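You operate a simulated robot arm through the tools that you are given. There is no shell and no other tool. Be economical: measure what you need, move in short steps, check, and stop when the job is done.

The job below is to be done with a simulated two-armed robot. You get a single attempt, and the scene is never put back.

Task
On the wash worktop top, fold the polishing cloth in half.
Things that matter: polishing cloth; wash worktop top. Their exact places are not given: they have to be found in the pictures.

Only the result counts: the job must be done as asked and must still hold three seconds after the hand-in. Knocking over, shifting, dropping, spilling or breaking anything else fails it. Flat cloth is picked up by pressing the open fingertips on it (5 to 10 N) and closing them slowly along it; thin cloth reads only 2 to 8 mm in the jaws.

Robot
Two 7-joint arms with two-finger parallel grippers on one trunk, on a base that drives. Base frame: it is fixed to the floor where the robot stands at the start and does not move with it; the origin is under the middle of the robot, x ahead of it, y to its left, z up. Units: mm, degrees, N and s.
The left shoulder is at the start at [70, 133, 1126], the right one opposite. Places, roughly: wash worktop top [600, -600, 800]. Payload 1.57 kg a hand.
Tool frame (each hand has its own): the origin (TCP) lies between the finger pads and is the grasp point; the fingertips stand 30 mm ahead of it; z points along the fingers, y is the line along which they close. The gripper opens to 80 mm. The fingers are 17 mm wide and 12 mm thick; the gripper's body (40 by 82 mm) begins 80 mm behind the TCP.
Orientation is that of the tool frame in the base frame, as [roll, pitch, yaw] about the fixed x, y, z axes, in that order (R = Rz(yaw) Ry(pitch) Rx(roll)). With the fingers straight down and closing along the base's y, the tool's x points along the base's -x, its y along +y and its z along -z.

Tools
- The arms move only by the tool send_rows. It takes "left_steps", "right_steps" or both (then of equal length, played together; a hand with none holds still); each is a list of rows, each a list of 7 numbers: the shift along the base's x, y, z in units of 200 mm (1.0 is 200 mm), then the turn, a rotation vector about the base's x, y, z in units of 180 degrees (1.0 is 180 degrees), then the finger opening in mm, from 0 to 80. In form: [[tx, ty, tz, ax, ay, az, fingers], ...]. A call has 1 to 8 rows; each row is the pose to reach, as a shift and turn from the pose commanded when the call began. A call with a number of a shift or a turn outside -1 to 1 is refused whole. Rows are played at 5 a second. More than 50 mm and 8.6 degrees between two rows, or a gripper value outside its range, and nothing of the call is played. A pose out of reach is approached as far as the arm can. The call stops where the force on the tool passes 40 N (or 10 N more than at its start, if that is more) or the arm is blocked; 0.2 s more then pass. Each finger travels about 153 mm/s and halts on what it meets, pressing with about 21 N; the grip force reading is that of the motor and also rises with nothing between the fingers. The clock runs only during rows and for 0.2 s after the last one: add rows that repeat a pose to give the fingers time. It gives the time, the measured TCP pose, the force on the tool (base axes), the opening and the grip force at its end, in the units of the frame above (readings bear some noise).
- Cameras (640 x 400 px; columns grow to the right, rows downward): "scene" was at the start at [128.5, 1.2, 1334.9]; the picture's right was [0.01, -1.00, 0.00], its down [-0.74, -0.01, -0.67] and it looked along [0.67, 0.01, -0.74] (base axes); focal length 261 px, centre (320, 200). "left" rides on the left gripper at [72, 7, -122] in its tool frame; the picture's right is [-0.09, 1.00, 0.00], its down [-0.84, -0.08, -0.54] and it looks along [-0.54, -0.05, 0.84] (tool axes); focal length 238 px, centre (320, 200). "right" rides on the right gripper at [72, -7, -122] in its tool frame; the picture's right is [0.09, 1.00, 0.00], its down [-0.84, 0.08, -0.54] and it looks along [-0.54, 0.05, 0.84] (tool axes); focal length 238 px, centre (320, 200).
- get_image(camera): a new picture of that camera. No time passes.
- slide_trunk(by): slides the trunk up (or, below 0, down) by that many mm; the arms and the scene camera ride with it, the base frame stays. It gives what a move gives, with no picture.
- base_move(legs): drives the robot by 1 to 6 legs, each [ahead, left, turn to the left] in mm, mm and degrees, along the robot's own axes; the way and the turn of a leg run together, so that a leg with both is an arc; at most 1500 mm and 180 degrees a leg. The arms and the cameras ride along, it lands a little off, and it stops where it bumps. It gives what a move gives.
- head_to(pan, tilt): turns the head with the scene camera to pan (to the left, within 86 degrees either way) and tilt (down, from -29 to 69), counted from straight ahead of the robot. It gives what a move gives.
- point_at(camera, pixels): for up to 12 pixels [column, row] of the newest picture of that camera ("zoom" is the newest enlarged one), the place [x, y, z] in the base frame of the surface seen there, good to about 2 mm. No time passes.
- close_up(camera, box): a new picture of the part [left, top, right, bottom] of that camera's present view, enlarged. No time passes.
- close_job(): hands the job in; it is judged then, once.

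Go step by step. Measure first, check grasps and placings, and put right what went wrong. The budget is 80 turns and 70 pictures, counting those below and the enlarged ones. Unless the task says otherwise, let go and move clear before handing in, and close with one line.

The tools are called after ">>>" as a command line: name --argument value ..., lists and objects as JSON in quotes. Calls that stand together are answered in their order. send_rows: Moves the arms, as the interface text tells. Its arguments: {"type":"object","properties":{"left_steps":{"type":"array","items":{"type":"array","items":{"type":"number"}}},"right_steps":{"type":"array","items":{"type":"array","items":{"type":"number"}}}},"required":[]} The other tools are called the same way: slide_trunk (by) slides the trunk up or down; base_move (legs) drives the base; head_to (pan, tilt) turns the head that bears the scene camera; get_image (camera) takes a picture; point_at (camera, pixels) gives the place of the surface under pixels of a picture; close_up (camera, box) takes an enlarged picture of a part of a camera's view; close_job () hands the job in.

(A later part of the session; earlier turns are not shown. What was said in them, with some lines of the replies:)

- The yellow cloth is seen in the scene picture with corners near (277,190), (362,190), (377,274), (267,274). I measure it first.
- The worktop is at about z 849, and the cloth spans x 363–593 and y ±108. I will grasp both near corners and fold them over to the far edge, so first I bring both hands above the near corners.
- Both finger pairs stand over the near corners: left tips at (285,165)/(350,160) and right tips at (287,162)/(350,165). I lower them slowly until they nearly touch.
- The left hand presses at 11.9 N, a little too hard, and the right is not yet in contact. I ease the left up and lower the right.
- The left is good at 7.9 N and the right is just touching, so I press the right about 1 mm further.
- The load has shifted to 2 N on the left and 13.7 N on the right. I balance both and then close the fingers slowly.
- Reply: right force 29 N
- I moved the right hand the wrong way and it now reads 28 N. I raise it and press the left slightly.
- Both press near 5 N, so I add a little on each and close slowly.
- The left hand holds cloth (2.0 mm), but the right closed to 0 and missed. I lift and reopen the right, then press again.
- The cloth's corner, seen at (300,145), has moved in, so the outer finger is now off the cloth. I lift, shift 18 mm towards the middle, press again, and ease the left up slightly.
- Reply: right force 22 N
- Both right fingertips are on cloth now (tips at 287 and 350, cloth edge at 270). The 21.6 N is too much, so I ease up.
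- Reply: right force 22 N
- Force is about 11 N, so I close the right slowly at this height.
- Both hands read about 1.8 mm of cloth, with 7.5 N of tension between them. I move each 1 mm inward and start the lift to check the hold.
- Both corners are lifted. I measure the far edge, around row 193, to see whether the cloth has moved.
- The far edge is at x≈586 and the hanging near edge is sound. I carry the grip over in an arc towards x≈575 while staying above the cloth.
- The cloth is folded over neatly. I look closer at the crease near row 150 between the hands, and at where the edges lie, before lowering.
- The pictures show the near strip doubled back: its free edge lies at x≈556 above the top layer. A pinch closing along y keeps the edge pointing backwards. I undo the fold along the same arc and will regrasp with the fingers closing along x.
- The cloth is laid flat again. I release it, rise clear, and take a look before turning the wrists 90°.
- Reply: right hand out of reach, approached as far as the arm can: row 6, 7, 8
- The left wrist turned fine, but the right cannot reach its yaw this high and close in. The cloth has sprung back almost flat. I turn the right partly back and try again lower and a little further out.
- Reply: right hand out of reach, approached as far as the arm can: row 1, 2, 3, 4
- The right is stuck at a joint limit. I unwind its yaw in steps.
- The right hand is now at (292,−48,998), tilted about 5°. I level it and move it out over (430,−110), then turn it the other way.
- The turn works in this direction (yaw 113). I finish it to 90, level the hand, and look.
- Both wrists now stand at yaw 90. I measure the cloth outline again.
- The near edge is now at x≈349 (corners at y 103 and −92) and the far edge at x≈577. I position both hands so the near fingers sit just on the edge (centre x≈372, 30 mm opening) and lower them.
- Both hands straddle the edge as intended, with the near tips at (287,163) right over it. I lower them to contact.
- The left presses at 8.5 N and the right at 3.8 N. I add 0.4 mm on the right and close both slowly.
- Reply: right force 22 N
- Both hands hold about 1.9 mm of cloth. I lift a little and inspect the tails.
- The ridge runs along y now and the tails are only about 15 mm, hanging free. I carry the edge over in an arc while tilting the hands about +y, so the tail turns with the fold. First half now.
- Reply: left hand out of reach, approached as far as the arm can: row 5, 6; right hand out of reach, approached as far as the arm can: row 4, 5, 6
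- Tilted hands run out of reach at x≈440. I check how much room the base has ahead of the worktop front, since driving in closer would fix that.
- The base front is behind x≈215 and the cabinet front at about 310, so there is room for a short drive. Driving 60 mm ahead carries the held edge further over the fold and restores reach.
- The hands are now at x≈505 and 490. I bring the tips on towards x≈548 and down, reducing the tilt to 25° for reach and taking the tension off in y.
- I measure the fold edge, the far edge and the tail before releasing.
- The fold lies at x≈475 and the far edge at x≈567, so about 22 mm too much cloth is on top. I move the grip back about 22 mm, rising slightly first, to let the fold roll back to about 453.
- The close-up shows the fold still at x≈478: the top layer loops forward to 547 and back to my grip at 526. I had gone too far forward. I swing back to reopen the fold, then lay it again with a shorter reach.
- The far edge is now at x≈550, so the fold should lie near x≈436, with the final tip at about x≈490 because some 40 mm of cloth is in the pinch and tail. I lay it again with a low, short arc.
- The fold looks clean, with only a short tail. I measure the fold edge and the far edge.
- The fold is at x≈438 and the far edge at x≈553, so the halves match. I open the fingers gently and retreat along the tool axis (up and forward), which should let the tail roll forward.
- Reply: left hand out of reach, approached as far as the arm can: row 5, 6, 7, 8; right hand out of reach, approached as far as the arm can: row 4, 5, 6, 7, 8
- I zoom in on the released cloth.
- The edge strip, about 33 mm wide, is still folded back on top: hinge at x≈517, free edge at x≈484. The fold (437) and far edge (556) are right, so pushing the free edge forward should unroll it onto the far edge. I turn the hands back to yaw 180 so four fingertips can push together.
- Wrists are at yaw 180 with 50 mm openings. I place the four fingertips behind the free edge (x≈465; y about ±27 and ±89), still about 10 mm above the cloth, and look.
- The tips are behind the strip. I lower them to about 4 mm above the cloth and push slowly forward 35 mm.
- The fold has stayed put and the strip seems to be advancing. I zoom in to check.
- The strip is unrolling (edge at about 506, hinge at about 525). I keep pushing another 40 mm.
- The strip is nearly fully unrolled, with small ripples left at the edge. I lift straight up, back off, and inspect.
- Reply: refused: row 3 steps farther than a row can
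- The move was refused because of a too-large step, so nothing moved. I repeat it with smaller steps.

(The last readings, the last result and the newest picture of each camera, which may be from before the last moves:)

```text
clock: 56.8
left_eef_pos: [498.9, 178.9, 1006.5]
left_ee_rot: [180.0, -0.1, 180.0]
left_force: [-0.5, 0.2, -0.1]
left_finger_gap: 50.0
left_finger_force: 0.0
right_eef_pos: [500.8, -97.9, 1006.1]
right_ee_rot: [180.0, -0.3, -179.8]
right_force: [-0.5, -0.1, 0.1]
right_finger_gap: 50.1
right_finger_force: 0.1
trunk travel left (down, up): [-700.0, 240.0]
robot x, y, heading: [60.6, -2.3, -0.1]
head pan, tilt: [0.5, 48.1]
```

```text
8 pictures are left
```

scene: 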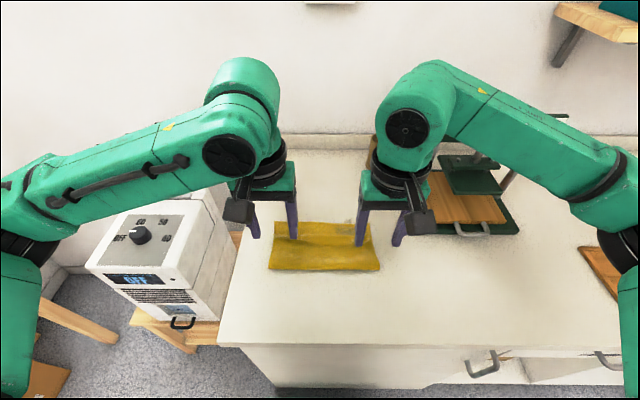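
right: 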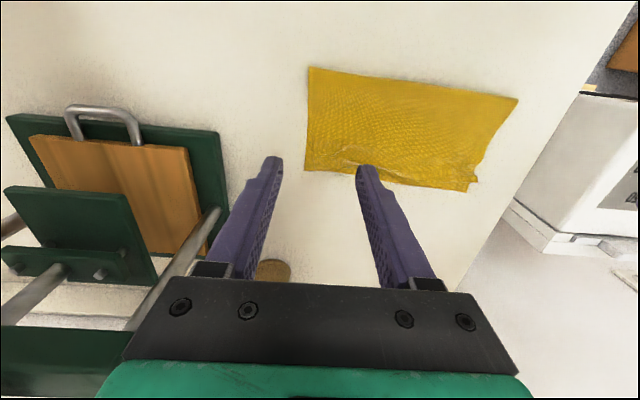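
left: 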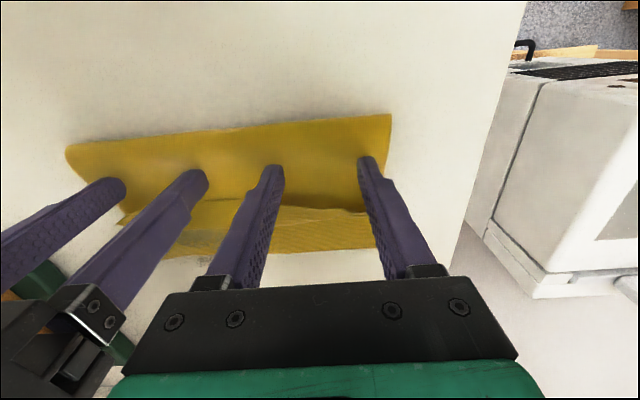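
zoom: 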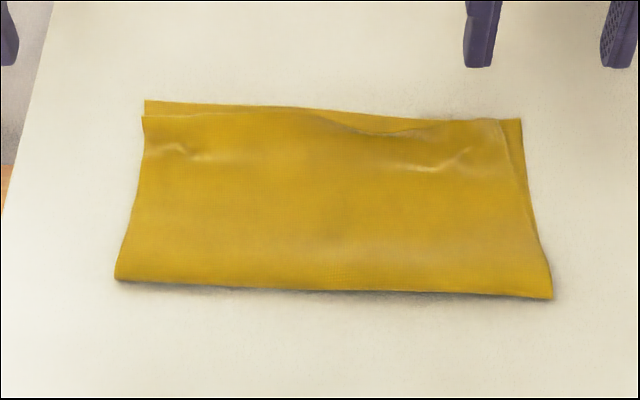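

The cloth springs out to a clean half fold. I measure the edges: top edge, bottom edge and fold.

>>> point_at --camera "zoom" --pixels '[[147, 102], [145, 120], [300, 112], [380, 130], [380, 122], [498, 124], [519, 122], [118, 276], [548, 294], [330, 285], [180, 150], [430, 162]]'

>>> close_up --camera "right" --box '[290, 50, 530, 200]'

```text
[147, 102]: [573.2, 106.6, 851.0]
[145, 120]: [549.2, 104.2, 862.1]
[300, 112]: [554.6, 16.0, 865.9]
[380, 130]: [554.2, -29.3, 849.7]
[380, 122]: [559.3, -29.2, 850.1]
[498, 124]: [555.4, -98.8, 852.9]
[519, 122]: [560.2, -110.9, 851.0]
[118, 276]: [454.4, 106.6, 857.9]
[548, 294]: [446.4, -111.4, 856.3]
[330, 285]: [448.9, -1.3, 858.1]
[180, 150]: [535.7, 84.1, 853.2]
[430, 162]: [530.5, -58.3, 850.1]
```

```text
2.67 times, centred on (410, 125) of right
```

zoom: 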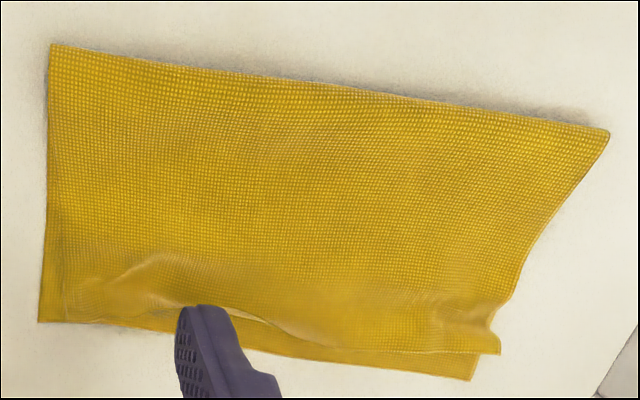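

The fold is good: fold line at x≈450, top edge at 550–555 and bottom edge at 560–573, with small ripples near x≈530 taking up the difference. I iron those gently forward with the fingertips barely touching.

>>> send_rows --left_steps '[[0, -0.2, 0, 0, 0, 0, 50], [0, -0.4, 0, 0, 0, 0, 50], [0.05, -0.56, -0.1, 0, 0, 0, 50], [0.08, -0.56, -0.3, 0, 0, 0, 50], [0.08, -0.56, -0.5, 0, 0, 0, 50], [0.08, -0.56, -0.595, 0, 0, 0, 50]]' --right_steps '[[0, 0.05, 0, 0, 0, 0, 50], [0, 0.1, 0, 0, 0, 0, 50], [0.05, 0.15, -0.1, 0, 0, 0, 50], [0.08, 0.15, -0.3, 0, 0, 0, 50], [0.08, 0.15, -0.5, 0, 0, 0, 50], [0.08, 0.15, -0.595, 0, 0, 0, 50]]'

>>> send_rows --left_steps '[[0.01, 0, -0.015, 0, 0, 0, 50], [0.04, 0, -0.02, 0, 0, 0, 50], [0.08, 0, -0.02, 0, 0, 0, 50], [0.12, 0, -0.02, 0, 0, 0, 50], [0.16, 0, -0.02, 0, 0, 0, 50], [0.2, 0, -0.02, 0, 0, 0, 50], [0.23, 0, -0.018, 0, 0, 0, 50], [0.24, 0, 0.1, 0, 0, 0, 50]]' --right_steps '[[0.01, 0, -0.015, 0, 0, 0, 50], [0.04, 0, -0.02, 0, 0, 0, 50], [0.08, 0, -0.02, 0, 0, 0, 50], [0.12, 0, -0.02, 0, 0, 0, 50], [0.16, 0, -0.02, 0, 0, 0, 50], [0.19, 0, -0.02, 0, 0, 0, 50], [0.2, 0, -0.018, 0, 0, 0, 50], [0.2, 0, 0.1, 0, 0, 0, 50]]'

>>> close_up --camera "scene" --box '[240, 190, 400, 290]'

```text
clock: 58.2
left_eef_pos: [519.6, 68.2, 883.2]
left_ee_rot: [-179.9, 0.0, 179.9]
left_force: [-0.4, -0.4, 0.2]
left_finger_gap: 50.0
left_finger_force: 0.1
right_eef_pos: [515.0, -69.0, 885.0]
right_ee_rot: [-179.9, -0.3, -179.7]
right_force: [-0.1, -0.1, 0.5]
right_finger_gap: 50.1
right_finger_force: 0.0
trunk travel left (down, up): [-700.0, 240.0]
robot x, y, heading: [61.3, 3.7, -0.2]
head pan, tilt: [0.5, 48.1]
```

```text
clock: 60.0
left_eef_pos: [562.9, 66.1, 906.6]
left_ee_rot: [179.9, 0.0, 180.0]
left_force: [-0.5, -0.3, 0.1]
left_finger_gap: 49.8
left_finger_force: 0.0
right_eef_pos: [553.3, -69.5, 906.1]
right_ee_rot: [-179.9, -0.3, -179.8]
right_force: [-0.5, -0.8, 0.2]
right_finger_gap: 50.0
right_finger_force: 0.1
trunk travel left (down, up): [-700.0, 240.0]
robot x, y, heading: [58.6, -2.0, -0.1]
head pan, tilt: [0.5, 48.1]
```

```text
4.00 times, centred on (320, 240) of scene
```

zoom: 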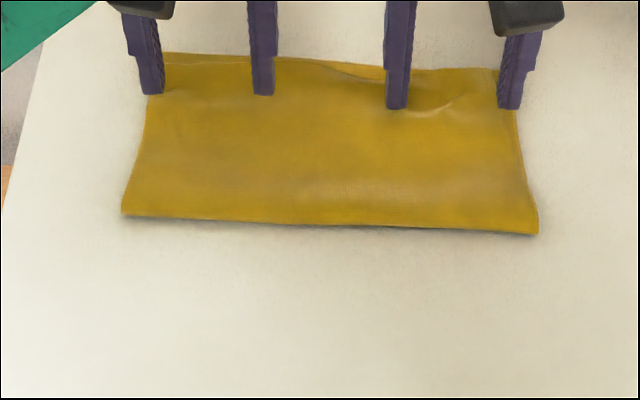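

The ironing slid the whole folded cloth forward, and the left side is smoother. I raise the hands clear and measure again.

>>> send_rows --left_steps '[[0, 0, 0.2, 0, 0, 0, 50], [-0.05, 0.1, 0.4, 0, 0, 0, 50], [-0.15, 0.28, 0.5, 0, 0, 0, 50], [-0.25, 0.48, 0.5, 0, 0, 0, 50], [-0.35, 0.68, 0.5, 0, 0, 0, 50]]' --right_steps '[[0, 0, 0.2, 0, 0, 0, 50], [-0.05, -0.05, 0.4, 0, 0, 0, 50], [-0.15, -0.15, 0.5, 0, 0, 0, 50], [-0.25, -0.3, 0.5, 0, 0, 0, 50], [-0.35, -0.45, 0.5, 0, 0, 0, 50]]'

>>> close_up --camera "scene" --box '[240, 170, 400, 270]'

>>> get_image --camera "scene"

```text
clock: 61.2
left_eef_pos: [493.3, 203.7, 1008.4]
left_ee_rot: [180.0, 0.1, 179.9]
left_force: [0.1, 0.6, 0.3]
left_finger_gap: 50.0
left_finger_force: 0.1
right_eef_pos: [481.9, -158.3, 1006.8]
right_ee_rot: [179.9, -0.2, -179.8]
right_force: [0.0, -0.5, 0.2]
right_finger_gap: 50.0
right_finger_force: 0.0
trunk travel left (down, up): [-700.0, 240.0]
robot x, y, heading: [61.1, 0.9, 0.1]
head pan, tilt: [0.5, 48.1]
```

```text
4.00 times, centred on (320, 220) of scene
```

zoom: 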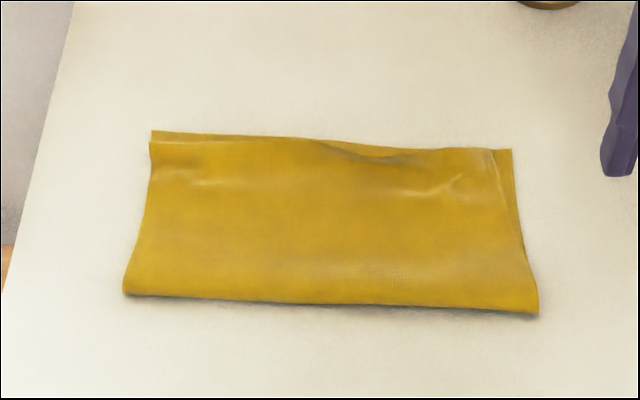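

```text
4 pictures are left
```

scene: 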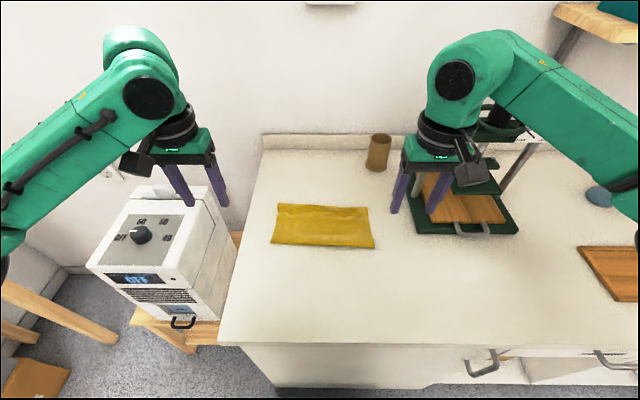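

>>> point_at --camera "zoom" --pixels '[[153, 133], [152, 146], [320, 140], [380, 160], [490, 153], [510, 152], [126, 290], [536, 310], [330, 299], [205, 184], [440, 190], [320, 220]]'

```text
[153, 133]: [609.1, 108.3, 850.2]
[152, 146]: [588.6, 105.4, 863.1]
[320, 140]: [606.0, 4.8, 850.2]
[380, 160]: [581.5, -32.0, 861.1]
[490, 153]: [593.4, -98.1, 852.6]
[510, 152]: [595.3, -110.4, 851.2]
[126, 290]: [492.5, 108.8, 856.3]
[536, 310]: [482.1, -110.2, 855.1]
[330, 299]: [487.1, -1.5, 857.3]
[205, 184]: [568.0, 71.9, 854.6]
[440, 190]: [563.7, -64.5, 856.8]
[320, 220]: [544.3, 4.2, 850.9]
```

The cloth lies in half: fold line at x≈487, with the two edges meeting at x≈590–609. The corners are within about 20 mm on the left and 12 mm on the right. The hands are open and clear and nothing else has moved, so I hand in.

>>> close_job

```text
The job is handed in.
```

The polishing cloth is folded in half on the wash worktop, with its corners meeting to within about 20 mm on the left and 12 mm on the right, and small ripples left near the free edge.
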